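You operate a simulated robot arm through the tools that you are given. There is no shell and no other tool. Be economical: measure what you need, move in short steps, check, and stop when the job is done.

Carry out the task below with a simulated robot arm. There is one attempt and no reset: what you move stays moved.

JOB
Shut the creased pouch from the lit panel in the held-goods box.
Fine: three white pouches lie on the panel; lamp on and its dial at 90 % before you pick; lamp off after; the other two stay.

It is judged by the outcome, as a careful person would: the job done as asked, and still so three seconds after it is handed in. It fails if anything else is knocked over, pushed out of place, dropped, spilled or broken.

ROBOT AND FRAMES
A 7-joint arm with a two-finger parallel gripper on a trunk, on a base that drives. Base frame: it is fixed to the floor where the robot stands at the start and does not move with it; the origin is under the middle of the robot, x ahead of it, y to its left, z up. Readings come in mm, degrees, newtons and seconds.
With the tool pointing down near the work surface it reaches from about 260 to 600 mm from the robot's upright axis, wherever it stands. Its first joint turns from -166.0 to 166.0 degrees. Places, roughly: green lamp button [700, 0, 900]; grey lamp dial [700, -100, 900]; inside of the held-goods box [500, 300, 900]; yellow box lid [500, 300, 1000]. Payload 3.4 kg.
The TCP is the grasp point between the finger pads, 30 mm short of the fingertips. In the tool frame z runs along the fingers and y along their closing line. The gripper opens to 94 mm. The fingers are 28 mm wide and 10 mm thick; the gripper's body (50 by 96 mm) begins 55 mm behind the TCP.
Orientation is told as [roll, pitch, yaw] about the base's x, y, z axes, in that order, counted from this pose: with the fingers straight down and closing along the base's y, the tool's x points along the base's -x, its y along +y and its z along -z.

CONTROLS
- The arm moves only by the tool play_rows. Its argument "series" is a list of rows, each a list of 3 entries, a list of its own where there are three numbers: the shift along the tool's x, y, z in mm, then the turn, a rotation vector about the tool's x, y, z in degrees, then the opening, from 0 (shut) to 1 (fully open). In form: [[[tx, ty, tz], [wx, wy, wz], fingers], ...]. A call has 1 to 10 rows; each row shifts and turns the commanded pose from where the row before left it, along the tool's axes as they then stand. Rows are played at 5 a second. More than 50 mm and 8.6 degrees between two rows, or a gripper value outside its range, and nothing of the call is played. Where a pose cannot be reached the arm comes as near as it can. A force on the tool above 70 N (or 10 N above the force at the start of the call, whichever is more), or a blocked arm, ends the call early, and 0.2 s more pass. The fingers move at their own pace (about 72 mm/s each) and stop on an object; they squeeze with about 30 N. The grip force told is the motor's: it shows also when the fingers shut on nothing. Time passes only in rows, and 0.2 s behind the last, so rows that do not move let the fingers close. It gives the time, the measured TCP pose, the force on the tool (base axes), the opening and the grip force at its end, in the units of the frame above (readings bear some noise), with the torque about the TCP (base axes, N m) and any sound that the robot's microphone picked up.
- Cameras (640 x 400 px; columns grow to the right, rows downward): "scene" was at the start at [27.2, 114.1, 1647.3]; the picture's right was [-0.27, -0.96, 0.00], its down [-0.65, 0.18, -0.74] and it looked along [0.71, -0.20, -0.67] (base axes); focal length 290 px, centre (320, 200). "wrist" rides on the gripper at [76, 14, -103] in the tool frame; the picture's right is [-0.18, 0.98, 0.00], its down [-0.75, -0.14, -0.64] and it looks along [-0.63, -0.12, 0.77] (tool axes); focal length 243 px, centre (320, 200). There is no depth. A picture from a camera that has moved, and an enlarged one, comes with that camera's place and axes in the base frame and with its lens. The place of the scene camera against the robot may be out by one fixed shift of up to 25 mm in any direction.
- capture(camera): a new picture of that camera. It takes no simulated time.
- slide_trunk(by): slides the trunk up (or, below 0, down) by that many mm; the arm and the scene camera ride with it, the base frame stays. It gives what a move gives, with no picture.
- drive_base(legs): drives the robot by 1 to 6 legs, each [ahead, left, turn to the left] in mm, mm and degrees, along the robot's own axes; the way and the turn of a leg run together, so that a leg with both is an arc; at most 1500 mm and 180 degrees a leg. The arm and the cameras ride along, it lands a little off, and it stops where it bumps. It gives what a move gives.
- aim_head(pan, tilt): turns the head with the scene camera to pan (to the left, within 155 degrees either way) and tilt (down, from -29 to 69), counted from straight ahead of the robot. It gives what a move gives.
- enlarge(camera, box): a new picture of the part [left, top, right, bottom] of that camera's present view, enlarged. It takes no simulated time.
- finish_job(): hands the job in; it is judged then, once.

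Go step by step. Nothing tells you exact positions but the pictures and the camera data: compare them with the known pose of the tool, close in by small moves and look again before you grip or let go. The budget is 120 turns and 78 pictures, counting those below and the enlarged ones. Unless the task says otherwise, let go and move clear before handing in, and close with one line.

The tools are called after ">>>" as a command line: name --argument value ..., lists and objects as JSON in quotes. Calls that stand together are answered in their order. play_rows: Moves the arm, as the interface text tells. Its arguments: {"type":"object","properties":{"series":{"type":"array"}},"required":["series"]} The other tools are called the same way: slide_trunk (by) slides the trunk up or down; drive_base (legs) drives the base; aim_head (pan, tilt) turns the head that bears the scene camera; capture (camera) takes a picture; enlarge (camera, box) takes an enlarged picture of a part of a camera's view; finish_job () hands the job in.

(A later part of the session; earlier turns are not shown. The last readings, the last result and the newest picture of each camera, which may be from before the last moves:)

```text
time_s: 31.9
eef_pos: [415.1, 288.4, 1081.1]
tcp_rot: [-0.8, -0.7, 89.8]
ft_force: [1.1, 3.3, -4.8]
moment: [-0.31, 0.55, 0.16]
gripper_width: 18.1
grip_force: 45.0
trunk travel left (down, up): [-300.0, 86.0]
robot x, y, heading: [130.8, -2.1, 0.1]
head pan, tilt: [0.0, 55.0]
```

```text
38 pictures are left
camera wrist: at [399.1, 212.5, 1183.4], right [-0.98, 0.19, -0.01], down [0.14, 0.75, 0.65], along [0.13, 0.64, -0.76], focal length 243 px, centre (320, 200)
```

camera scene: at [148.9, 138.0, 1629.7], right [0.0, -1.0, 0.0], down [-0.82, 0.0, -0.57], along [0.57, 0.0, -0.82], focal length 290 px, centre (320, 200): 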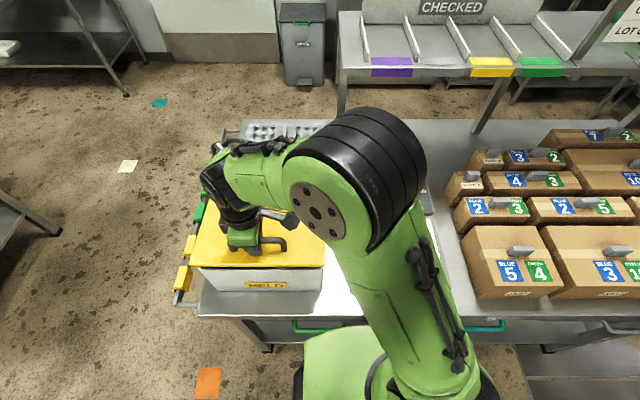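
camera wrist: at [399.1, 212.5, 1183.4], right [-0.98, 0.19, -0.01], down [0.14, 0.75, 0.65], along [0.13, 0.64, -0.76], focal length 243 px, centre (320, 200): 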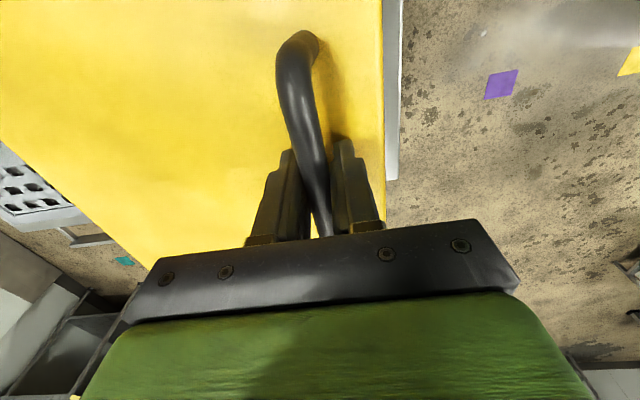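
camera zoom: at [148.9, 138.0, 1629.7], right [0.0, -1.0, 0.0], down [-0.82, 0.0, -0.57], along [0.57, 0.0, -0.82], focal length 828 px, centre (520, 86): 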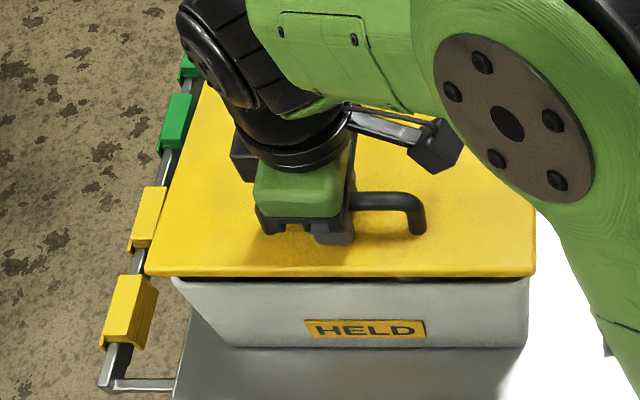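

The lid is hinged at the back (arc fits a hinge near x 632, z 1010). I will set it down and regrip higher on the bar so the tips clear the lid while it swings, and drive left 100 mm for reach.

>>> play_rows --series '[[[0, 1, 8], [0, 0, 0], 0], [[0, 1, 8], [0, 0, 0], 0], [[0, 2, 6], [0, 0, 0], 0], [[0, 0, 0], [0, 0, 0], 0.5], [[0, 0, 0], [0, 0, 0], 0.6], [[0, 0, -40], [0, 0, 0], 0.6], [[0, 0, -40], [0, 0, 0], 0.6]]'

>>> drive_base --legs '[[0, 100, 0]]'

>>> capture --camera "scene"

```text
time_s: 33.5
eef_pos: [406.2, 287.5, 1139.5]
tcp_rot: [-0.6, -0.7, 90.1]
ft_force: [-0.2, 0.8, 0.1]
moment: [0.02, 0.02, -0.02]
gripper_width: 56.3
grip_force: 0.0
trunk travel left (down, up): [-300.0, 86.0]
robot x, y, heading: [128.4, -2.6, -0.1]
head pan, tilt: [0.0, 55.0]
```

```text
time_s: 34.6
eef_pos: [406.4, 389.9, 1139.7]
tcp_rot: [-0.6, -0.6, 90.0]
ft_force: [-0.8, 0.1, -0.4]
moment: [-0.01, -0.01, 0.01]
gripper_width: 56.2
grip_force: 0.1
trunk travel left (down, up): [-300.0, 86.0]
robot x, y, heading: [126.4, 103.1, -0.1]
head pan, tilt: [0.0, 55.0]
```

```text
37 pictures are left
camera scene: at [147.8, 238.5, 1629.8], right [0.0, -1.0, 0.0], down [-0.82, 0.0, -0.57], along [0.57, 0.0, -0.82], focal length 290 px, centre (320, 200)
```

scene: 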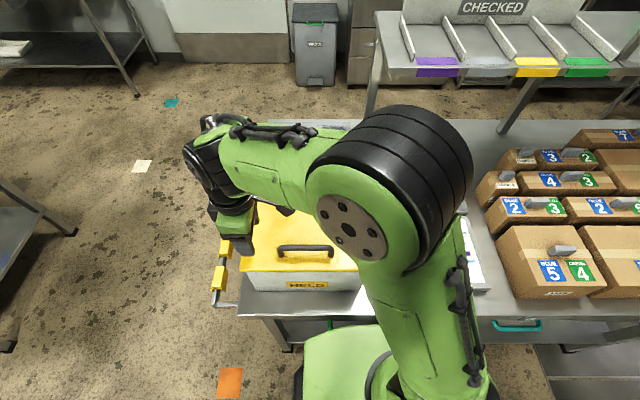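

The drive went fine. I will go back over the handle and grip it with the tips just under the bar.

>>> play_rows --series '[[[45, -2, 0], [0, 0, 0], 0.6], [[45, -2, 0], [0, 0, 0], 0.6], [[13, 0, 30], [0, 0, 0], 0.6], [[0, 0, 30], [0, 0, 0], 0.5], [[0, 0, 10], [0, 0, 0], 0.4], [[0, 0, 0], [0, 0, 0], 0], [[0, 0, 0], [0, 0, 0], 0], [[0, 0, 0], [0, 0, 0], 0]]'

>>> capture --camera "wrist"

```text
time_s: 36.5
eef_pos: [410.2, 285.0, 1068.4]
tcp_rot: [-0.7, -0.7, 90.1]
ft_force: [-11.3, 0.2, 13.4]
moment: [-0.1, 0.13, -0.19]
gripper_width: 13.7
grip_force: 45.4
trunk travel left (down, up): [-300.0, 86.0]
robot x, y, heading: [129.4, 100.6, -0.1]
head pan, tilt: [0.0, 55.0]
```

```text
36 pictures are left
camera wrist: at [393.6, 209.1, 1171.4], right [-0.98, 0.18, -0.01], down [0.13, 0.75, 0.65], along [0.13, 0.64, -0.76], focal length 243 px, centre (320, 200)
```

wrist: 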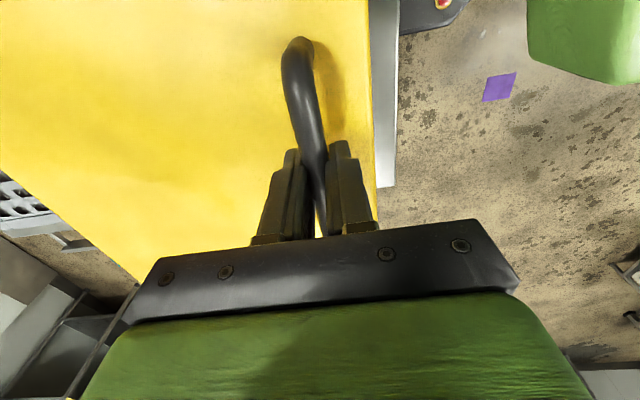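

The grip reads 13.7 mm, so the bar sits right at the tips. I will open, go 5 mm lower and regrip.

>>> play_rows --series '[[[0, 0, 0], [0, 0, 0], 0.4], [[0, 0, 0], [0, 0, 0], 0.4], [[0, 0, 5], [0, 0, 0], 0.4], [[0, 0, 0], [0, 0, 0], 0], [[0, 0, 0], [0, 0, 0], 0], [[0, 0, 0], [0, 0, 0], 0]]'

```text
time_s: 37.9
eef_pos: [410.6, 284.8, 1063.1]
tcp_rot: [-0.5, -0.6, 90.0]
ft_force: [-12.5, 0.7, 0.1]
moment: [0.04, 0.19, -0.04]
gripper_width: 18.0
grip_force: 45.1
trunk travel left (down, up): [-300.0, 86.0]
robot x, y, heading: [129.5, 102.8, 0.3]
head pan, tilt: [0.0, 55.0]
```

The grip is good now at 18 mm. I will start swinging the lid along its arc, checking forces.

>>> play_rows --series '[[[0, -4, -19], [0, 0, 0], 0], [[0, -5, -19], [0, 0, 0], 0], [[0, -7, -18], [0, 0, 0], 0], [[0, -8.4, -18], [0, 0, 0], 0]]'

>>> play_rows --series '[[[0, -10, -17], [0, 0, 0], 0], [[0, -11.4, -15.7], [0, 0, 0], 0]]'

>>> capture --camera "scene"

>>> capture --camera "wrist"

```text
time_s: 38.9
eef_pos: [437.4, 286.8, 1138.4]
tcp_rot: [-0.5, -0.8, 90.0]
ft_force: [2.6, 3.3, -3.7]
moment: [0.67, 0.06, 0.12]
gripper_width: 18.0
grip_force: 45.0
trunk travel left (down, up): [-300.0, 86.0]
robot x, y, heading: [125.1, 101.8, -0.1]
head pan, tilt: [0.0, 55.0]
```

```text
time_s: 39.5
eef_pos: [455.9, 285.5, 1170.7]
tcp_rot: [-0.5, -0.7, 90.1]
ft_force: [-1.2, 1.5, -2.1]
moment: [0.35, 0.18, 0.35]
gripper_width: 13.6
grip_force: 44.9
trunk travel left (down, up): [-300.0, 86.0]
robot x, y, heading: [130.7, 100.9, 0.2]
head pan, tilt: [0.0, 55.0]
```

```text
35 pictures are left
camera scene: at [148.0, 237.2, 1629.9], right [0.0, -1.0, 0.0], down [-0.82, 0.0, -0.57], along [0.57, 0.0, -0.82], focal length 290 px, centre (320, 200)
```

scene: 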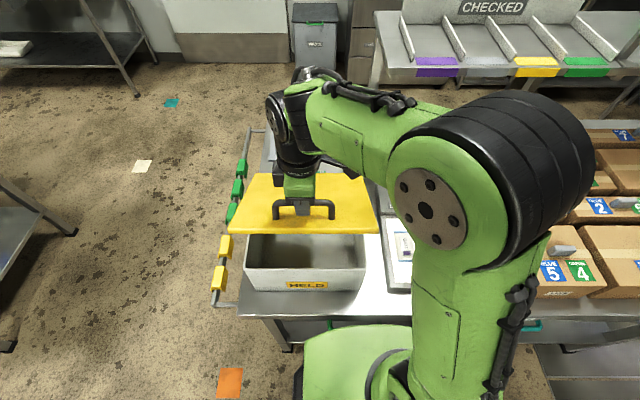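

```text
34 pictures are left
camera wrist: at [440.2, 209.4, 1272.5], right [-0.98, 0.18, -0.01], down [0.13, 0.75, 0.65], along [0.12, 0.64, -0.76], focal length 243 px, centre (320, 200)
```

wrist: 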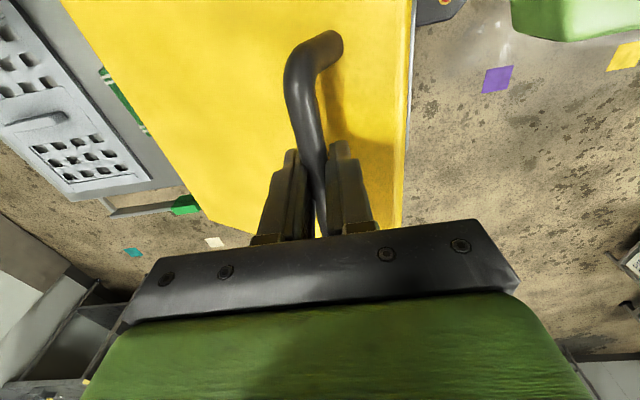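

The lid is about 30° open, but the bar slid to the fingertips, so my arc rose too fast. I will lower it again and regrip, then follow a corrected arc with the hinge lower.

>>> play_rows --series '[[[0, 11.4, 15.7], [0, 0, 0], 0], [[0, 10, 17], [0, 0, 0], 0], [[0, 8.4, 18], [0, 0, 0], 0], [[0, 7, 18], [0, 0, 0], 0], [[0, 5, 17], [0, 0, 0], 0], [[0, 4, 14], [0, 0, 0], 0]]'

```text
time_s: 40.9
eef_pos: [409.7, 286.1, 1069.5]
tcp_rot: [-0.6, -0.6, 89.9]
ft_force: [-8.7, -1.9, 4.5]
moment: [-0.73, 0.23, 0.04]
gripper_width: 13.5
grip_force: 44.8
trunk travel left (down, up): [-300.0, 86.0]
robot x, y, heading: [129.1, 98.6, 0.1]
head pan, tilt: [0.0, 55.0]
```

>>> play_rows --series '[[[0, 0, 0], [0, 0, 0], 0.4], [[0, 0, 0], [0, 0, 0], 0.4], [[0, 1.5, 8], [0, 0, 0], 0.4], [[0, 0, 0], [0, 0, 0], 0], [[0, 0, 0], [0, 0, 0], 0], [[0, 0, 0], [0, 0, 0], 0]]'

```text
time_s: 42.2
eef_pos: [409.8, 286.5, 1060.8]
tcp_rot: [-0.6, -0.7, 90.2]
ft_force: [0.7, 1.0, -1.8]
moment: [0.18, 0.01, 0.01]
gripper_width: 18.2
grip_force: 45.6
trunk travel left (down, up): [-300.0, 86.0]
robot x, y, heading: [125.3, 101.0, 0.0]
head pan, tilt: [0.0, 55.0]
```

No strain in this grip. I will move in small arc steps and watch forces and grip width.

>>> play_rows --series '[[[0, -5, -19], [0, 0, 0], 0], [[0, -6.2, -18.9], [0, 0, 0], 0], [[0, 0, 0], [0, 0, 0], 0]]'

>>> play_rows --series '[[[0, -8.3, -17.9], [0, 0, 0], 0], [[0, -9.3, -17.4], [0, 0, 0], 0], [[0, 0, 0], [0, 0, 0], 0]]'

```text
time_s: 43.0
eef_pos: [419.5, 286.5, 1100.5]
tcp_rot: [-0.5, -0.6, 90.1]
ft_force: [-2.8, 3.0, -1.0]
moment: [-0.1, 0.05, 0.04]
gripper_width: 18.1
grip_force: 45.2
trunk travel left (down, up): [-300.0, 86.0]
robot x, y, heading: [129.6, 101.0, -0.1]
head pan, tilt: [0.0, 55.0]
```

```text
time_s: 43.9
eef_pos: [437.2, 285.9, 1135.2]
tcp_rot: [-0.6, -0.8, 90.2]
ft_force: [-3.3, 7.4, -0.9]
moment: [0.55, 0.03, 0.12]
gripper_width: 18.0
grip_force: 45.6
trunk travel left (down, up): [-300.0, 86.0]
robot x, y, heading: [128.6, 103.9, 0.0]
head pan, tilt: [0.0, 55.0]
```

>>> play_rows --series '[[[0, -11, -16.4], [0, 0, 0], 0], [[0, -12.4, -15.4], [0, 0, 0], 0], [[0, 0, 0], [0, 0, 0], 0]]'

>>> play_rows --series '[[[0, -13.7, -14.4], [0, 0, 0], 0], [[0, 0, 0], [0, 0, 0], 0]]'

```text
time_s: 44.6
eef_pos: [459.5, 287.9, 1168.0]
tcp_rot: [-0.7, -0.6, 90.1]
ft_force: [-12.2, 6.4, 7.4]
moment: [-0.29, 0.1, 0.19]
gripper_width: 17.8
grip_force: 44.8
trunk travel left (down, up): [-300.0, 86.0]
robot x, y, heading: [129.6, 102.8, 0.1]
head pan, tilt: [0.0, 55.0]
```

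```text
time_s: 45.2
eef_pos: [473.2, 286.1, 1183.3]
tcp_rot: [-0.7, -0.6, 90.0]
ft_force: [-12.5, 3.9, 10.2]
moment: [-0.17, 0.09, 0.29]
gripper_width: 17.7
grip_force: 45.3
trunk travel left (down, up): [-300.0, 86.0]
robot x, y, heading: [129.4, 101.4, 0.0]
head pan, tilt: [0.0, 55.0]
```

The force points outward from the hinge, so the true radius is a bit larger. I will correct slightly and go on.

>>> play_rows --series '[[[0, 3, -3], [0, 0, 0], 0], [[0, -14.5, -13.5], [0, 0, 0], 0], [[0, 0, 0], [0, 0, 0], 0]]'

>>> play_rows --series '[[[0, -15.5, -12.5], [0, 0, 0], 0], [[0, -16.5, -11], [0, 0, 0], 0], [[0, 0, 0], [0, 0, 0], 0]]'

>>> capture --camera "scene"

>>> capture --camera "wrist"

```text
time_s: 46.0
eef_pos: [486.5, 286.9, 1198.3]
tcp_rot: [-0.6, -0.6, 90.2]
ft_force: [0.4, 8.4, -2.4]
moment: [0.5, -0.02, 0.26]
gripper_width: 17.3
grip_force: 45.1
trunk travel left (down, up): [-300.0, 86.0]
robot x, y, heading: [128.2, 98.8, 0.4]
head pan, tilt: [0.0, 55.0]
```

```text
time_s: 46.9
eef_pos: [515.9, 286.4, 1224.7]
tcp_rot: [-0.8, -0.7, 90.0]
ft_force: [-8.4, 2.6, 13.1]
moment: [-0.39, 0.09, 0.77]
gripper_width: 13.6
grip_force: 44.6
trunk travel left (down, up): [-300.0, 86.0]
robot x, y, heading: [126.2, 102.2, 0.1]
head pan, tilt: [0.0, 55.0]
```

```text
33 pictures are left
camera scene: at [144.2, 237.3, 1630.0], right [0.0, -1.0, 0.0], down [-0.82, 0.0, -0.58], along [0.58, 0.0, -0.82], focal length 290 px, centre (320, 200)
```

scene: 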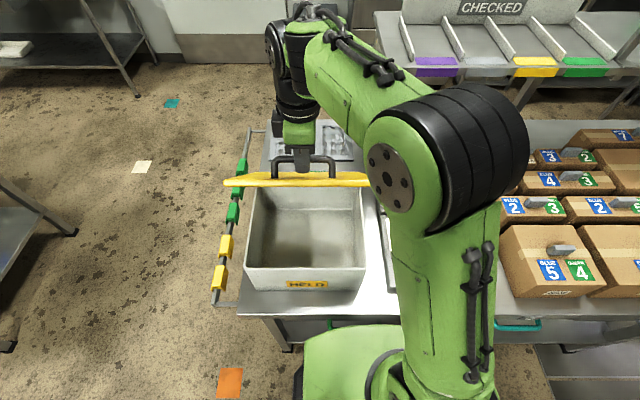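

```text
32 pictures are left
camera wrist: at [500.4, 209.5, 1326.8], right [-0.98, 0.18, -0.01], down [0.13, 0.75, 0.65], along [0.13, 0.64, -0.76], focal length 243 px, centre (320, 200)
```

wrist: 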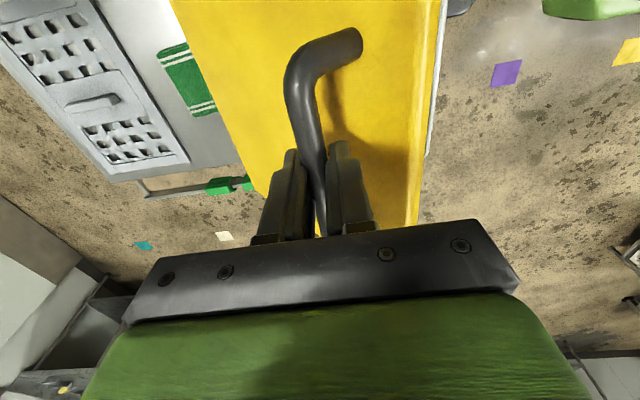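

The lid is about 50° open, the box is empty below, and the bar is again near the tips but held. I will continue in small steps, keeping slightly low so it cannot slip out.

>>> play_rows --series '[[[0, -9, -4], [0, 0, 0], 0], [[0, -9, -4], [0, 0, 0], 0], [[0, 0, 0], [0, 0, 0], 0]]'

>>> play_rows --series '[[[0, -9, -3.5], [0, 0, 0], 0], [[0, -9, -3.5], [0, 0, 0], 0], [[0, 0, 0], [0, 0, 0], 0]]'

```text
time_s: 47.6
eef_pos: [530.3, 285.9, 1233.2]
tcp_rot: [-1.0, -0.8, 90.2]
ft_force: [-12.4, 5.1, 22.1]
moment: [0.06, 0.09, 0.71]
gripper_width: 13.7
grip_force: 44.9
trunk travel left (down, up): [-300.0, 86.0]
robot x, y, heading: [127.5, 103.9, 0.3]
head pan, tilt: [0.0, 55.0]
```

```text
time_s: 48.5
eef_pos: [548.3, 286.4, 1241.6]
tcp_rot: [-1.0, -0.7, 90.2]
ft_force: [-13.5, 9.4, 31.0]
moment: [0.01, 0.12, 0.69]
gripper_width: 13.6
grip_force: 44.6
trunk travel left (down, up): [-300.0, 86.0]
robot x, y, heading: [127.8, 99.2, 0.2]
head pan, tilt: [0.0, 55.0]
```

>>> play_rows --series '[[[0, -9, -5.5], [0, 0, 0], 0], [[0, -9, -5], [0, 0, 0], 0], [[0, 0, 0], [0, 0, 0], 0]]'

>>> play_rows --series '[[[0, -9, -4], [0, 0, 0], 0], [[0, -9, -3], [0, 0, 0], 0], [[0, 0, 0], [0, 0, 0], 0]]'

```text
time_s: 49.2
eef_pos: [569.3, 285.9, 1250.5]
tcp_rot: [-0.7, -0.6, 90.1]
ft_force: [-5.5, 7.1, 12.7]
moment: [0.08, 0.08, 0.88]
gripper_width: 13.5
grip_force: 44.7
trunk travel left (down, up): [-300.0, 86.0]
robot x, y, heading: [132.6, 100.3, 0.3]
head pan, tilt: [0.0, 55.0]
```

```text
time_s: 50.0
eef_pos: [591.1, 285.4, 1256.4]
tcp_rot: [-0.6, -0.6, 90.2]
ft_force: [-1.5, 8.6, 1.5]
moment: [0.18, 0.06, 0.84]
gripper_width: 13.6
grip_force: 44.8
trunk travel left (down, up): [-300.0, 86.0]
robot x, y, heading: [127.4, 103.4, 0.3]
head pan, tilt: [0.0, 55.0]
```

>>> play_rows --series '[[[0, -9.5, -1.8], [0, 0, 0], 0], [[0, -9.5, -1.3], [0, 0, 0], 0], [[0, 0, 0], [0, 0, 0], 0]]'

>>> play_rows --series '[[[0, -9.5, -1], [0, 0, 0], 0], [[0, -9.5, -0.5], [0, 0, 0], 0], [[0, 0, 0], [0, 0, 0], 0]]'

>>> capture --camera "scene"

>>> capture --camera "wrist"

```text
time_s: 50.9
eef_pos: [608.7, 286.3, 1258.8]
tcp_rot: [-0.6, -0.6, 90.1]
ft_force: [-0.3, 7.9, 0.6]
moment: [0.08, -0.03, 0.85]
gripper_width: 13.5
grip_force: 45.2
trunk travel left (down, up): [-300.0, 86.0]
robot x, y, heading: [130.4, 103.9, 0.2]
head pan, tilt: [0.0, 55.0]
```

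```text
time_s: 51.6
eef_pos: [626.6, 284.7, 1260.2]
tcp_rot: [-0.7, -0.6, 90.2]
ft_force: [0.7, 7.8, 11.8]
moment: [-0.93, -0.15, 0.85]
gripper_width: 13.6
grip_force: 44.9
trunk travel left (down, up): [-300.0, 86.0]
robot x, y, heading: [132.3, 100.6, 0.2]
head pan, tilt: [0.0, 55.0]
```

```text
31 pictures are left
camera scene: at [146.5, 238.9, 1629.8], right [0.0, -1.0, 0.0], down [-0.82, 0.0, -0.57], along [0.57, 0.0, -0.82], focal length 290 px, centre (320, 200)
```

scene: 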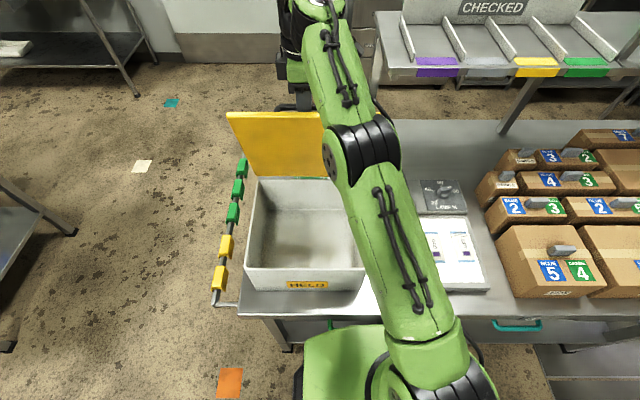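

```text
30 pictures are left
camera wrist: at [609.9, 208.9, 1363.0], right [-0.98, 0.18, -0.01], down [0.13, 0.75, 0.65], along [0.13, 0.64, -0.76], focal length 243 px, centre (320, 200)
```

wrist: 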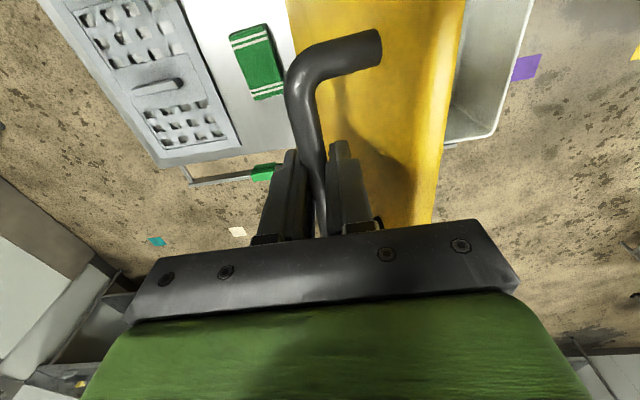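

The lid is almost upright. I will continue past vertical.

>>> play_rows --series '[[[0, -9.5, -0.5], [0, 0, 0], 0], [[0, -9.5, 0], [0, 0, 0], 0], [[0, 0, 0], [0, 0, 0], 0]]'

>>> play_rows --series '[[[0, -9.5, 0], [0, 0, 0], 0], [[0, -9.5, 1], [0, 0, 0], 0], [[0, 0, 0], [0, 0, 0], 0]]'

>>> capture --camera "wrist"

```text
time_s: 52.5
eef_pos: [625.2, 285.1, 1262.4]
tcp_rot: [-0.7, -0.6, 90.1]
ft_force: [-0.2, 7.7, 14.6]
moment: [-0.42, -0.01, 0.91]
gripper_width: 13.5
grip_force: 45.3
out of reach, approached as far as the arm can: row 1, 2
trunk travel left (down, up): [-300.0, 86.0]
robot x, y, heading: [130.4, 101.8, 0.1]
head pan, tilt: [0.0, 55.0]
```

```text
time_s: 53.2
eef_pos: [626.1, 284.1, 1259.6]
tcp_rot: [-1.2, -0.7, 90.2]
ft_force: [-4.5, 30.2, 48.5]
moment: [0.36, 0.06, 0.59]
gripper_width: 14.1
grip_force: 45.1
out of reach, approached as far as the arm can: row 1, 2
trunk travel left (down, up): [-300.0, 86.0]
robot x, y, heading: [128.9, 101.1, 0.1]
head pan, tilt: [0.0, 55.0]
```

```text
29 pictures are left
camera wrist: at [608.8, 208.2, 1362.2], right [-0.98, 0.18, -0.02], down [0.12, 0.75, 0.65], along [0.13, 0.64, -0.76], focal length 243 px, centre (320, 200)
```

wrist: 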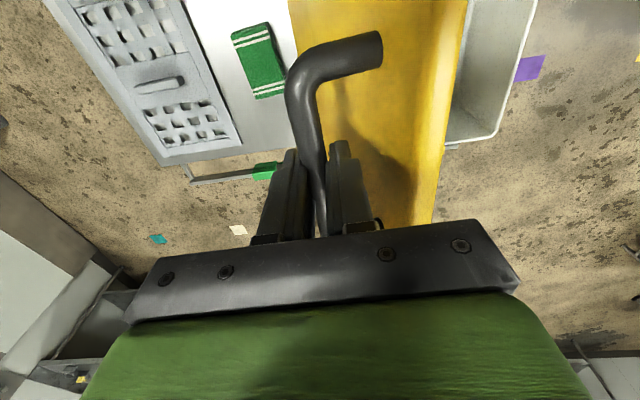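

The arm is at its reach limit with the lid about 78° open. I will undo the excess command first, then look at whether the base can go further ahead.

>>> play_rows --series '[[[0, 12, -1], [0, 0, 0], 0], [[0, 0, 0], [0, 0, 0], 0]]'

>>> enlarge --camera "scene" --box '[230, 290, 430, 400]'

```text
time_s: 53.9
eef_pos: [613.5, 282.9, 1260.4]
tcp_rot: [-1.1, -0.6, 90.3]
ft_force: [-5.4, 32.8, 40.0]
moment: [-0.01, 0.04, 0.72]
gripper_width: 13.6
grip_force: 45.1
trunk travel left (down, up): [-300.0, 86.0]
robot x, y, heading: [127.5, 102.5, 0.2]
head pan, tilt: [0.0, 55.0]
```

```text
3.20 times, centred on (330, 345) of scene
camera zoom: at [141.8, 244.0, 1629.3], right [0.0, -1.0, 0.0], down [-0.82, 0.0, -0.58], along [0.58, 0.0, -0.82], focal length 927 px, centre (288, -264)
```

zoom: 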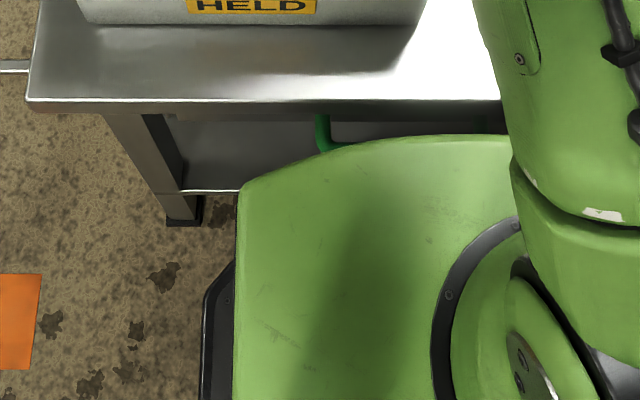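

The base is already close to the drawer, so I will not drive ahead. Instead I will tilt the tool so the fingers lean forward, which brings the wrist nearer, and push on.

>>> play_rows --series '[[[-3, 0, -3], [0, 0, 0], 0], [[0, 0, 0], [5, 0, 0], 0], [[0, 0, 0], [5, 0, 0], 0], [[0, 0, 0], [5, 0, 0], 0], [[0, 0, 0], [0, 0, 0], 0]]'

```text
time_s: 55.0
eef_pos: [616.9, 283.2, 1260.0]
tcp_rot: [-15.8, -0.6, 90.1]
ft_force: [-1.6, 13.3, 15.9]
moment: [0.37, 0.06, 1.24]
gripper_width: 13.8
grip_force: 44.7
trunk travel left (down, up): [-300.0, 86.0]
robot x, y, heading: [129.3, 98.3, 0.1]
head pan, tilt: [0.0, 55.0]
```

>>> play_rows --series '[[[-2, -9.2, 2], [0, 0, 0], 0], [[0, -9.2, 2], [0, 0, 0], 0], [[0, 0, 0], [0, 0, 0], 0]]'

>>> play_rows --series '[[[0, -9.2, 2.5], [0, 0, 0], 0], [[0, -9.2, 3], [0, 0, 0], 0], [[0, 0, 0], [0, 0, 0], 0]]'

>>> capture --camera "wrist"

```text
time_s: 55.9
eef_pos: [636.9, 282.5, 1261.3]
tcp_rot: [-15.6, -0.6, 90.0]
ft_force: [-0.9, 7.3, 16.3]
moment: [-0.49, -0.04, 1.2]
gripper_width: 13.8
grip_force: 44.6
trunk travel left (down, up): [-300.0, 86.0]
robot x, y, heading: [128.7, 98.9, -0.1]
head pan, tilt: [0.0, 55.0]
```

```text
time_s: 56.6
eef_pos: [656.5, 281.7, 1261.5]
tcp_rot: [-15.8, -0.7, 90.0]
ft_force: [2.5, 8.5, 21.3]
moment: [-0.18, -0.17, 1.16]
gripper_width: 13.8
grip_force: 44.5
trunk travel left (down, up): [-300.0, 86.0]
robot x, y, heading: [126.3, 98.4, -0.0]
head pan, tilt: [0.0, 55.0]
```

```text
27 pictures are left
camera wrist: at [613.9, 206.1, 1354.9], right [-0.95, 0.19, -0.27], down [-0.04, 0.75, 0.66], along [0.32, 0.64, -0.7], focal length 243 px, centre (320, 200)
```

wrist: 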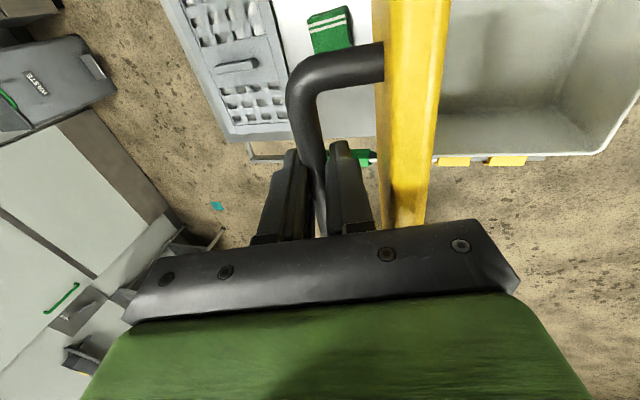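

The lid is about upright. I will push a bit further and watch for the stop.

>>> play_rows --series '[[[0, -9.2, 3], [0, 0, 0], 0], [[0, -9.2, 3.5], [0, 0, 0], 0], [[0, 0, 0], [0, 0, 0], 0]]'

>>> play_rows --series '[[[0, -9.2, 4], [0, 0, 0], 0], [[0, -9.2, 4.5], [0, 0, 0], 0], [[0, 0, 0], [0, 0, 0], 0]]'

>>> capture --camera "wrist"

```text
time_s: 57.5
eef_pos: [675.7, 282.4, 1259.1]
tcp_rot: [-15.6, -0.6, 90.0]
ft_force: [1.1, 8.7, 12.1]
moment: [-0.2, -0.1, 1.26]
gripper_width: 13.7
grip_force: 45.0
trunk travel left (down, up): [-300.0, 86.0]
robot x, y, heading: [131.3, 96.8, 0.0]
head pan, tilt: [0.0, 55.0]
```

```text
time_s: 58.2
eef_pos: [687.5, 282.8, 1257.2]
tcp_rot: [-16.3, -0.8, 89.9]
ft_force: [9.5, 8.3, 41.1]
moment: [-1.35, -0.24, 0.71]
gripper_width: 13.8
grip_force: 45.1
out of reach, approached as far as the arm can: row 2
trunk travel left (down, up): [-300.0, 86.0]
robot x, y, heading: [127.7, 99.6, 0.2]
head pan, tilt: [0.0, 55.0]
```

```text
26 pictures are left
camera wrist: at [644.7, 205.5, 1350.2], right [-0.94, 0.19, -0.27], down [-0.04, 0.74, 0.67], along [0.33, 0.64, -0.69], focal length 243 px, centre (320, 200)
```

wrist: 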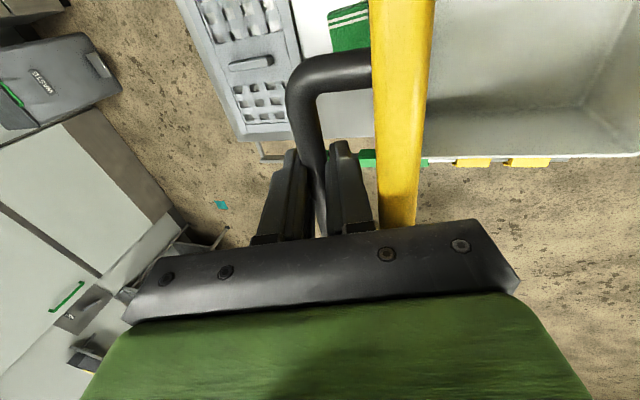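

By geometry the lid is about 94° open. I will open the fingers a little, keeping them around the bar, to see whether it stays.

>>> play_rows --series '[[[0, 0, -1], [0, 0, 0], 0.3], [[0, 0, 0], [0, 0, 0], 0.4], [[0, 0, 0], [0, 0, 0], 0.4], [[0, 0, 0], [0, 0, 0], 0.4]]'

>>> capture --camera "wrist"

```text
time_s: 59.2
eef_pos: [687.9, 281.7, 1251.7]
tcp_rot: [-15.5, -0.6, 90.0]
ft_force: [0.1, 0.8, 0.1]
moment: [0.01, -0.02, 0.01]
gripper_width: 37.6
grip_force: 0.1
trunk travel left (down, up): [-300.0, 86.0]
robot x, y, heading: [127.3, 99.0, -0.0]
head pan, tilt: [0.0, 55.0]
```

```text
25 pictures are left
camera wrist: at [647.0, 205.1, 1346.3], right [-0.95, 0.19, -0.26], down [-0.04, 0.75, 0.66], along [0.32, 0.64, -0.7], focal length 243 px, centre (320, 200)
```

wrist: 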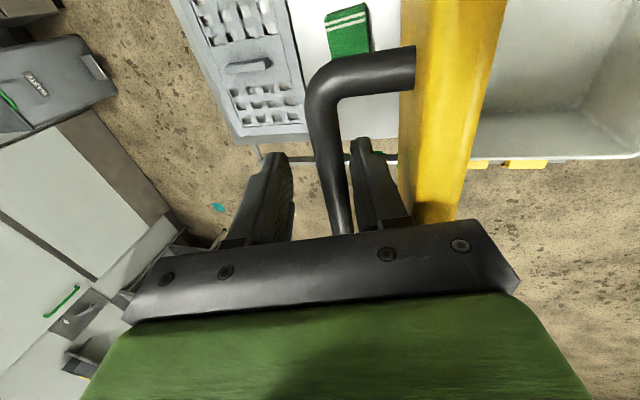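

>>> play_rows --series '[[[0, 6, -1], [0, 0, 0], 0.4], [[0, 0, 0], [0, 0, 0], 0.4], [[0, 0, 0], [0, 0, 0], 0.4], [[0, 0, 0], [0, 0, 0], 0.4], [[0, 0, 0], [0, 0, 0], 0.4]]'

>>> capture --camera "wrist"

```text
time_s: 60.5
eef_pos: [683.2, 280.7, 1252.4]
tcp_rot: [-15.6, -0.7, 90.0]
ft_force: [0.5, 0.2, -0.3]
moment: [0.05, 0.03, -0.01]
gripper_width: 37.8
grip_force: 0.1
trunk travel left (down, up): [-300.0, 86.0]
robot x, y, heading: [129.3, 101.5, -0.3]
head pan, tilt: [0.0, 55.0]
```

```text
24 pictures are left
camera wrist: at [641.3, 205.0, 1346.6], right [-0.95, 0.19, -0.26], down [-0.04, 0.75, 0.67], along [0.32, 0.64, -0.7], focal length 243 px, centre (320, 200)
```

wrist: 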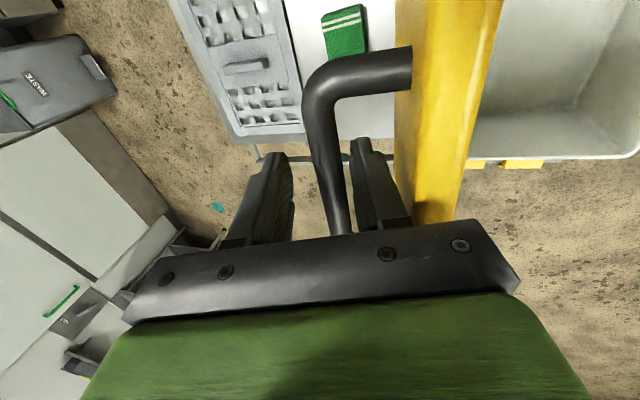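

The lid stays put while the fingers move, so it holds itself. I will withdraw upward along the fingers and check.

>>> play_rows --series '[[[0, 0, -12], [0, 0, 0], 0.45], [[0, 0, -15], [0, 0, 0], 0.45], [[0, 0, -20], [0, 0, 0], 0.45], [[0, 0, -40], [0, 0, 0], 0.45]]'

>>> capture --camera "wrist"

```text
time_s: 61.5
eef_pos: [650.2, 271.5, 1314.5]
tcp_rot: [-15.6, -0.8, 90.0]
ft_force: [0.6, 0.0, -0.6]
moment: [0.03, 0.03, -0.01]
gripper_width: 42.4
grip_force: 0.0
out of reach, approached as far as the arm can: row 2, 4
trunk travel left (down, up): [-300.0, 86.0]
robot x, y, heading: [126.8, 101.0, 0.1]
head pan, tilt: [0.0, 55.0]
```

```text
23 pictures are left
camera wrist: at [608.4, 195.9, 1410.8], right [-0.95, 0.19, -0.26], down [-0.04, 0.75, 0.67], along [0.32, 0.64, -0.7], focal length 243 px, centre (320, 200)
```

wrist: 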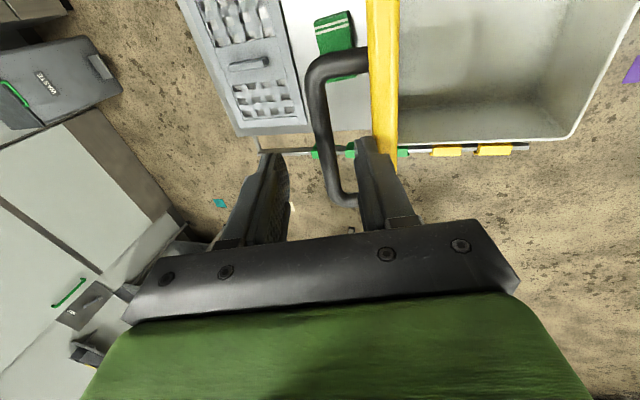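

The lid stands open by itself. I will raise the trunk a bit for clearance and retract the arm away from it.

>>> slide_trunk --by 50

>>> play_rows --series '[[[0, 40, 10], [0, 0, 0], 0.45], [[0, 40, -10], [0, 0, 0], 0.45], [[20, 40, -10], [-8, 0, 0], 0.6], [[40, 15, 0], [-7.5, 0, 0], 0.6], [[40, 0, 0], [0, 0, 8.5], 0.6], [[40, 0, 0], [0, 0, 8.5], 0.6], [[40, 0, 0], [0, 0, 8.5], 0.6]]'

>>> capture --camera "scene"

```text
time_s: 62.4
eef_pos: [652.4, 272.1, 1367.9]
tcp_rot: [-15.6, -0.8, 89.9]
ft_force: [-0.2, 0.8, 0.5]
moment: [0.0, -0.01, -0.03]
gripper_width: 42.6
grip_force: 0.1
trunk travel left (down, up): [-350.0, 36.0]
robot x, y, heading: [129.3, 100.8, 0.0]
head pan, tilt: [0.0, 55.0]
```

```text
time_s: 64.0
eef_pos: [498.0, 96.7, 1340.0]
tcp_rot: [0.2, -0.7, 64.5]
ft_force: [0.1, 0.1, -0.3]
moment: [0.03, -0.04, 0.01]
gripper_width: 56.2
grip_force: 0.1
trunk travel left (down, up): [-350.0, 36.0]
robot x, y, heading: [130.0, 98.1, -0.1]
head pan, tilt: [0.0, 55.0]
```

```text
22 pictures are left
camera scene: at [146.3, 236.1, 1680.7], right [0.0, -1.0, 0.0], down [-0.82, 0.0, -0.57], along [0.57, 0.0, -0.82], focal length 290 px, centre (320, 200)
```

scene: 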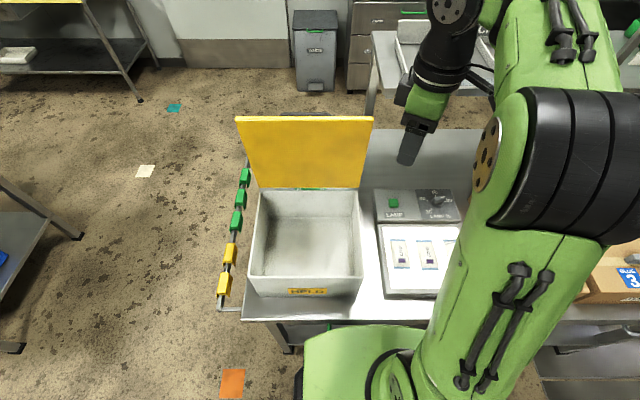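

The lid stands open and the box interior is clear. I will bring the trunk back and line up over pouch G377, at about (490, -136).

>>> slide_trunk --by -50

>>> play_rows --series '[[[0, 0, 0], [0, 0, 8.1], 0.6], [[0, 0, 0], [0, 0, 8.1], 0.6], [[0, 0, 0], [0, 0, 8.1], 0.6], [[0, 0, 0], [0, 0, 8.1], 0.6], [[0, 0, 0], [0, 0, 8.1], 0.6], [[0, 0, 0], [0, 0, 8.1], 0.6], [[0, 0, 0], [0, 0, 8.1], 0.6], [[0, 0, 0], [0, 0, 7.8], 0.6]]'

>>> play_rows --series '[[[5, -40, 25], [0, 0, 0], 0.6], [[5, -40, 25], [0, 0, 0], 0.6], [[5, -40, 25], [0, 0, 0], 0.6], [[5, -40, 25], [0, 0, 0], 0.6], [[5, -40, 25], [0, 0, 0], 0.6], [[5, -33, 25], [0, 0, 0], 0.6], [[0, 0, 30], [0, 0, 0], 0.8]]'

>>> capture --camera "wrist"

```text
time_s: 64.9
eef_pos: [499.5, 96.8, 1288.4]
tcp_rot: [0.3, -0.7, 64.5]
ft_force: [-0.4, -0.1, 0.2]
moment: [-0.01, 0.02, -0.01]
gripper_width: 56.5
grip_force: 0.1
trunk travel left (down, up): [-300.0, 86.0]
robot x, y, heading: [130.3, 98.6, 0.2]
head pan, tilt: [0.0, 55.0]
```

```text
time_s: 66.7
eef_pos: [500.2, 97.9, 1288.6]
tcp_rot: [0.8, -0.1, -0.2]
ft_force: [0.2, -0.7, 0.5]
moment: [-0.02, -0.02, 0.01]
gripper_width: 56.4
grip_force: 0.2
trunk travel left (down, up): [-300.0, 86.0]
robot x, y, heading: [130.2, 100.3, 0.3]
head pan, tilt: [0.0, 55.0]
```

```text
time_s: 68.3
eef_pos: [470.5, -132.0, 1106.0]
tcp_rot: [0.6, 0.0, 0.2]
ft_force: [0.0, 0.3, -0.4]
moment: [0.01, -0.01, 0.0]
gripper_width: 75.1
grip_force: 0.0
trunk travel left (down, up): [-300.0, 86.0]
robot x, y, heading: [127.3, 99.1, -0.1]
head pan, tilt: [0.0, 55.0]
```

```text
21 pictures are left
camera wrist: at [394.6, -118.4, 1209.1], right [0.18, 0.98, 0.01], down [0.75, -0.15, 0.64], along [0.63, -0.11, -0.77], focal length 243 px, centre (320, 200)
```

wrist: 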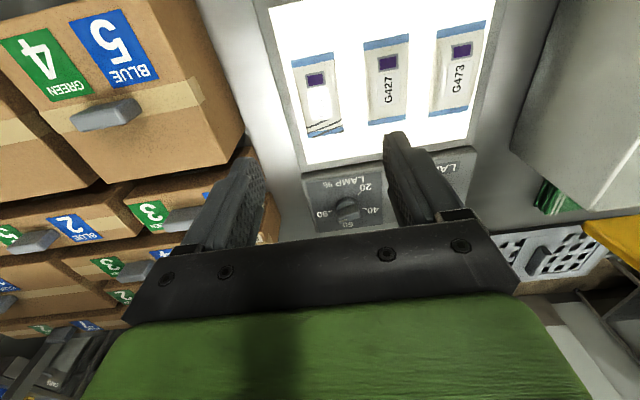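

Pouch G377 is centred at about (491, -134), and its long side runs along x. I will descend to just above it with the fingers at its sides and look.

>>> play_rows --series '[[[-20, -2, 30], [-0.6, 0, 0], 0.8], [[0, 0, 45], [0, 0, 0], 0.8], [[0, 0, 45], [0, 0, 0], 0.8], [[0, 0, 36], [0, 0, 0], 0.8]]'

>>> capture --camera "wrist"

```text
time_s: 69.3
eef_pos: [490.6, -131.4, 949.2]
tcp_rot: [1.3, -0.1, 0.0]
ft_force: [0.6, 0.4, -0.3]
moment: [-0.03, 0.04, 0.02]
gripper_width: 75.5
grip_force: 0.1
trunk travel left (down, up): [-300.0, 86.0]
robot x, y, heading: [133.5, 105.0, 0.3]
head pan, tilt: [0.0, 55.0]
```

```text
20 pictures are left
camera wrist: at [413.1, -118.0, 1052.6], right [0.18, 0.98, 0.02], down [0.75, -0.15, 0.64], along [0.63, -0.1, -0.77], focal length 243 px, centre (320, 200)
```

wrist: 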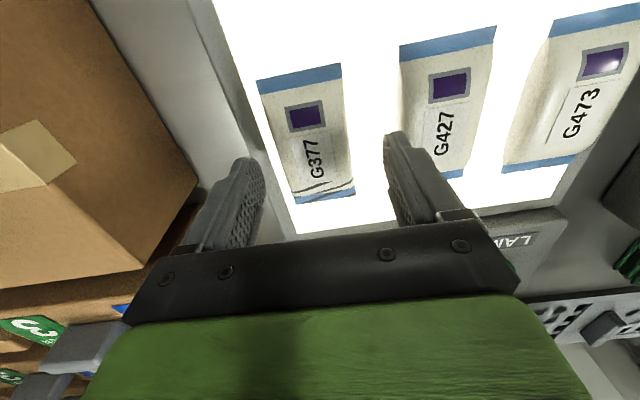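

Aligned well, with clearance to G427 of about 11 mm. I will level the tool and go down to just above the panel.

>>> play_rows --series '[[[-1, -2, 8], [1.3, 0, 0], 0.8], [[0, 0, 8], [0, 0, 0], 0.8], [[0, 0, 3], [0, 0, 0], 0.8], [[0, 0, 3], [0, 0, 0], 0.8]]'

>>> capture --camera "wrist"

```text
time_s: 70.3
eef_pos: [491.4, -133.6, 927.1]
tcp_rot: [0.0, -0.1, 0.1]
ft_force: [0.0, 0.2, 0.1]
moment: [-0.02, 0.01, -0.04]
gripper_width: 75.4
grip_force: 0.1
trunk travel left (down, up): [-300.0, 86.0]
robot x, y, heading: [130.1, 100.3, -0.1]
head pan, tilt: [0.0, 55.0]
```

```text
19 pictures are left
camera wrist: at [414.5, -118.3, 1030.7], right [0.18, 0.98, 0.0], down [0.75, -0.14, 0.64], along [0.63, -0.12, -0.77], focal length 243 px, centre (320, 200)
```

wrist: 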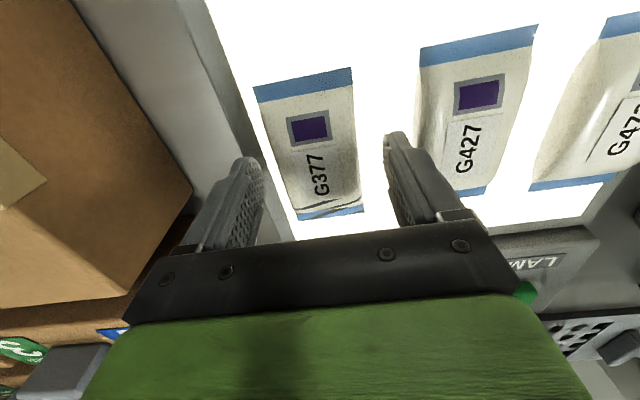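

>>> play_rows --series '[[[0, 0, 3], [0, 0, 0], 0.8], [[0, 0, 3], [0, 0, 0], 0.8], [[0, 0, 2], [0, 0, 0], 0.8]]'

>>> play_rows --series '[[[0, 0, 2], [0, 0, 0], 0.8], [[0, 0, 2], [0, 0, 0], 0.8]]'

```text
time_s: 71.1
eef_pos: [492.9, -132.8, 920.2]
tcp_rot: [0.0, -0.1, -0.1]
ft_force: [-0.5, -0.3, 0.9]
moment: [0.08, 0.04, 0.03]
gripper_width: 75.2
grip_force: 0.2
trunk travel left (down, up): [-300.0, 86.0]
robot x, y, heading: [128.6, 101.2, 0.0]
head pan, tilt: [0.0, 55.0]
```

```text
time_s: 71.7
eef_pos: [492.0, -133.0, 920.5]
tcp_rot: [-0.3, -0.6, 0.2]
ft_force: [3.6, -1.2, 48.6]
moment: [2.0, 0.59, -0.33]
gripper_width: 75.1
grip_force: 0.0
trunk travel left (down, up): [-300.0, 86.0]
robot x, y, heading: [127.4, 101.1, -0.0]
head pan, tilt: [0.0, 55.0]
```

Contact is at TCP 920, so the panel is at z≈890. I will back off to about 1 mm above it and close on the pouch.

>>> play_rows --series '[[[0, 0, -5], [0, 0, 0], 0.8], [[0, 0, 0], [0, 0, 0], 0.55], [[0, 0, 0], [0, 0, 0], 0.4], [[0, 0, 0], [0, 0, 0], 0], [[0, 0, 0], [0, 0, 0], 0], [[0, 0, 0], [0, 0, 0], 0]]'

>>> capture --camera "wrist"

```text
time_s: 73.1
eef_pos: [490.9, -134.0, 920.8]
tcp_rot: [0.1, -0.2, 0.1]
ft_force: [0.8, 0.5, 0.1]
moment: [0.0, 0.01, -0.02]
gripper_width: 49.1
grip_force: 30.1
trunk travel left (down, up): [-300.0, 86.0]
robot x, y, heading: [128.3, 101.7, 0.1]
head pan, tilt: [0.0, 55.0]
```

```text
18 pictures are left
camera wrist: at [414.3, -118.5, 1024.3], right [0.18, 0.98, 0.0], down [0.75, -0.14, 0.64], along [0.63, -0.12, -0.77], focal length 243 px, centre (320, 200)
```

wrist: 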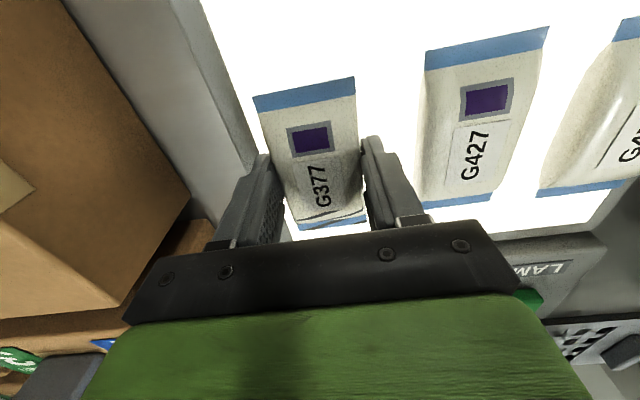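

Gripped at 49 mm width. I will lift straight up and check.

>>> play_rows --series '[[[0, 0, -10], [0, 0, 0], 0], [[0, 0, -20], [0, 0, 0], 0], [[0, 0, -40], [0, 0, 0], 0], [[0, 0, -40], [0, 0, 0], 0], [[0, 0, -45], [0, 0, 0], 0], [[0, 0, -45], [0, 0, 0], 0]]'

>>> capture --camera "wrist"

```text
time_s: 74.5
eef_pos: [490.7, -132.5, 1123.0]
tcp_rot: [-0.1, -0.1, -0.1]
ft_force: [0.2, -0.2, -0.9]
moment: [0.05, 0.02, 0.03]
gripper_width: 49.1
grip_force: 30.1
trunk travel left (down, up): [-300.0, 86.0]
robot x, y, heading: [129.4, 99.0, 0.1]
head pan, tilt: [0.0, 55.0]
```

```text
17 pictures are left
camera wrist: at [414.4, -118.0, 1226.1], right [0.18, 0.98, 0.0], down [0.75, -0.14, 0.64], along [0.63, -0.12, -0.77], focal length 243 px, centre (320, 200)
```

wrist: 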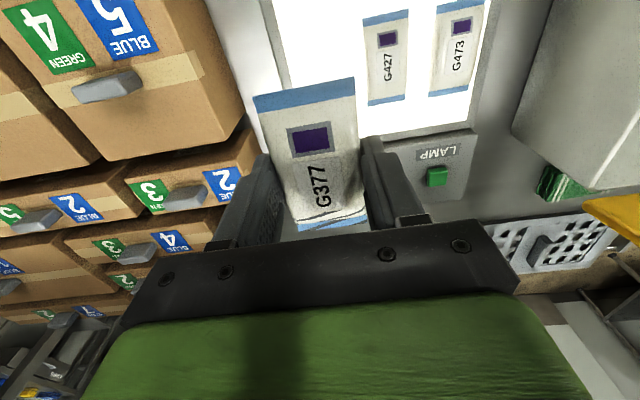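

The pouch is held and the other two are undisturbed. I will carry it over to the box.

>>> play_rows --series '[[[0, 43, 0], [0, 0, 0], 0], [[0, 43, 0], [0, 0, 0], 0], [[0, 43, 0], [0, 0, 0], 0], [[0, 43, 0], [0, 0, 0], 0], [[0, 43, 0], [0, 0, 0], 0], [[0, 43, 0], [0, 0, 0], 0], [[0, 43, 0], [0, 0, 0], 0], [[0, 43, 0], [0, 0, 0], 0], [[0, 43, 0], [0, 0, 0], 0], [[0, 43, 0], [0, 0, 0], 0]]'

>>> capture --camera "wrist"

>>> capture --camera "scene"

```text
time_s: 76.7
eef_pos: [489.2, 300.6, 1119.1]
tcp_rot: [-0.1, -0.2, -0.1]
ft_force: [0.2, -0.1, -0.1]
moment: [-0.02, 0.02, -0.01]
gripper_width: 49.3
grip_force: 29.8
trunk travel left (down, up): [-300.0, 86.0]
robot x, y, heading: [129.9, 103.3, 0.0]
head pan, tilt: [0.0, 55.0]
```

```text
16 pictures are left
camera wrist: at [413.0, 314.9, 1221.3], right [0.18, 0.98, 0.0], down [0.75, -0.14, 0.64], along [0.63, -0.12, -0.77], focal length 243 px, centre (320, 200)
```

wrist: 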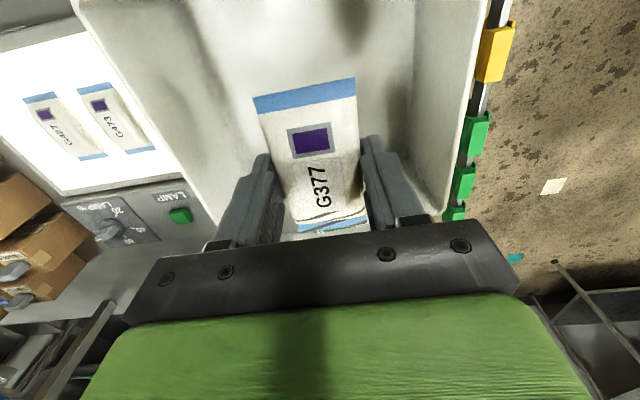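

```text
15 pictures are left
camera scene: at [148.3, 238.9, 1629.7], right [0.0, -1.0, 0.0], down [-0.82, 0.0, -0.57], along [0.57, 0.0, -0.82], focal length 290 px, centre (320, 200)
```

scene: 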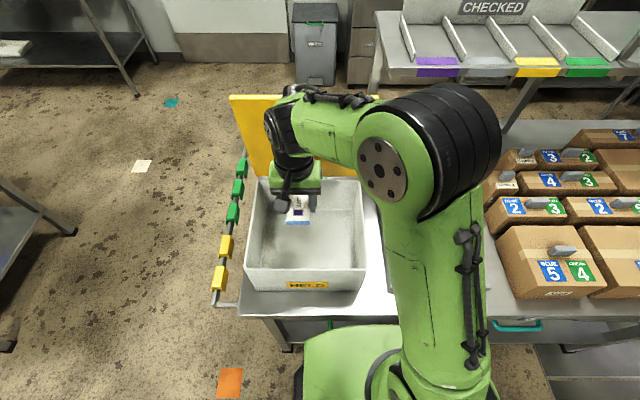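

Over the box centre with room all around. I will lower it inside and feel for the floor.

>>> play_rows --series '[[[-10, 0, 40], [0, 0, 0], 0], [[0, 0, 40], [0, 0, 0], 0], [[0, 0, 40], [0, 0, 0], 0], [[0, 0, 40], [0, 0, 0], 0], [[0, 0, 30], [0, 0, 0], 0]]'

>>> capture --camera "wrist"

```text
time_s: 77.9
eef_pos: [503.8, 295.7, 927.8]
tcp_rot: [-0.1, 0.0, 0.1]
ft_force: [0.6, 0.0, -0.5]
moment: [-0.02, 0.0, -0.03]
gripper_width: 49.0
grip_force: 30.3
trunk travel left (down, up): [-300.0, 86.0]
robot x, y, heading: [128.2, 101.6, 0.3]
head pan, tilt: [0.0, 55.0]
```

```text
14 pictures are left
camera wrist: at [426.2, 311.0, 1031.2], right [0.18, 0.98, 0.0], down [0.75, -0.14, 0.64], along [0.63, -0.12, -0.77], focal length 243 px, centre (320, 200)
```

wrist: 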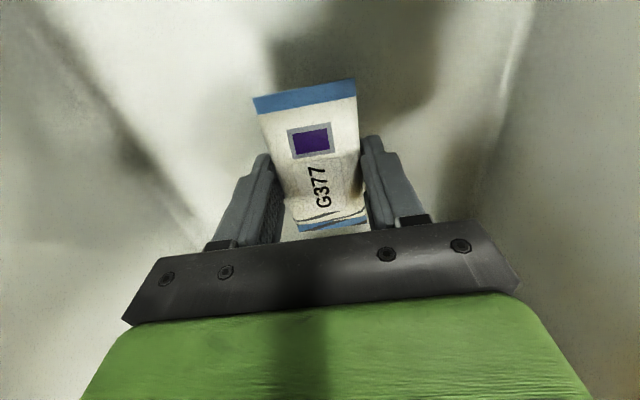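

>>> play_rows --series '[[[0, 0, 8], [0, 0, 0], 0], [[0, 0, 8], [0, 0, 0], 0], [[0, 0, 6], [0, 0, 0], 0], [[0, 0, 4], [0, 0, 0], 0]]'

>>> play_rows --series '[[[0, 0, 3], [0, 0, 0], 0], [[0, 0, 3], [0, 0, 0], 0]]'

```text
time_s: 78.9
eef_pos: [501.9, 296.1, 904.7]
tcp_rot: [0.0, -0.1, 0.0]
ft_force: [0.9, 0.7, -0.4]
moment: [0.01, -0.02, 0.01]
gripper_width: 49.0
grip_force: 29.2
trunk travel left (down, up): [-300.0, 86.0]
robot x, y, heading: [130.5, 100.2, 0.2]
head pan, tilt: [0.0, 55.0]
```

```text
time_s: 79.5
eef_pos: [501.0, 297.0, 898.8]
tcp_rot: [0.0, -0.2, -0.1]
ft_force: [-0.6, 0.0, -0.5]
moment: [-0.03, 0.0, 0.0]
gripper_width: 49.1
grip_force: 30.0
trunk travel left (down, up): [-300.0, 86.0]
robot x, y, heading: [127.7, 98.4, 0.2]
head pan, tilt: [0.0, 55.0]
```

>>> play_rows --series '[[[0, 0, 3], [0, 0, 0], 0], [[0, 0, 3], [0, 0, 0], 0]]'

>>> play_rows --series '[[[0, 0, 3], [0, 0, 0], 0], [[0, 0, 3], [0, 0, 0], 0]]'

```text
time_s: 80.3
eef_pos: [500.2, 296.1, 898.0]
tcp_rot: [0.3, -0.6, 0.0]
ft_force: [-11.5, -4.2, 34.1]
moment: [-0.97, 0.82, -0.2]
gripper_width: 49.2
grip_force: 29.8
trunk travel left (down, up): [-300.0, 86.0]
robot x, y, heading: [125.4, 97.6, 0.2]
head pan, tilt: [0.0, 55.0]
stopped in row 2: the force on the tool passed its limit at 72 N (the readings are from after the stop); the commanded pose is now the measured one
```

```text
time_s: 80.7
eef_pos: [500.5, 295.8, 897.6]
tcp_rot: [0.2, -0.6, 0.0]
ft_force: [-15.9, -7.4, 41.0]
moment: [-1.2, 1.03, -0.26]
gripper_width: 49.0
grip_force: 29.8
trunk travel left (down, up): [-300.0, 86.0]
robot x, y, heading: [126.9, 100.5, 0.3]
head pan, tilt: [0.0, 55.0]
stopped in row 2: the force on the tool passed its limit at 75 N (the readings are from after the stop); the commanded pose is now the measured one
```

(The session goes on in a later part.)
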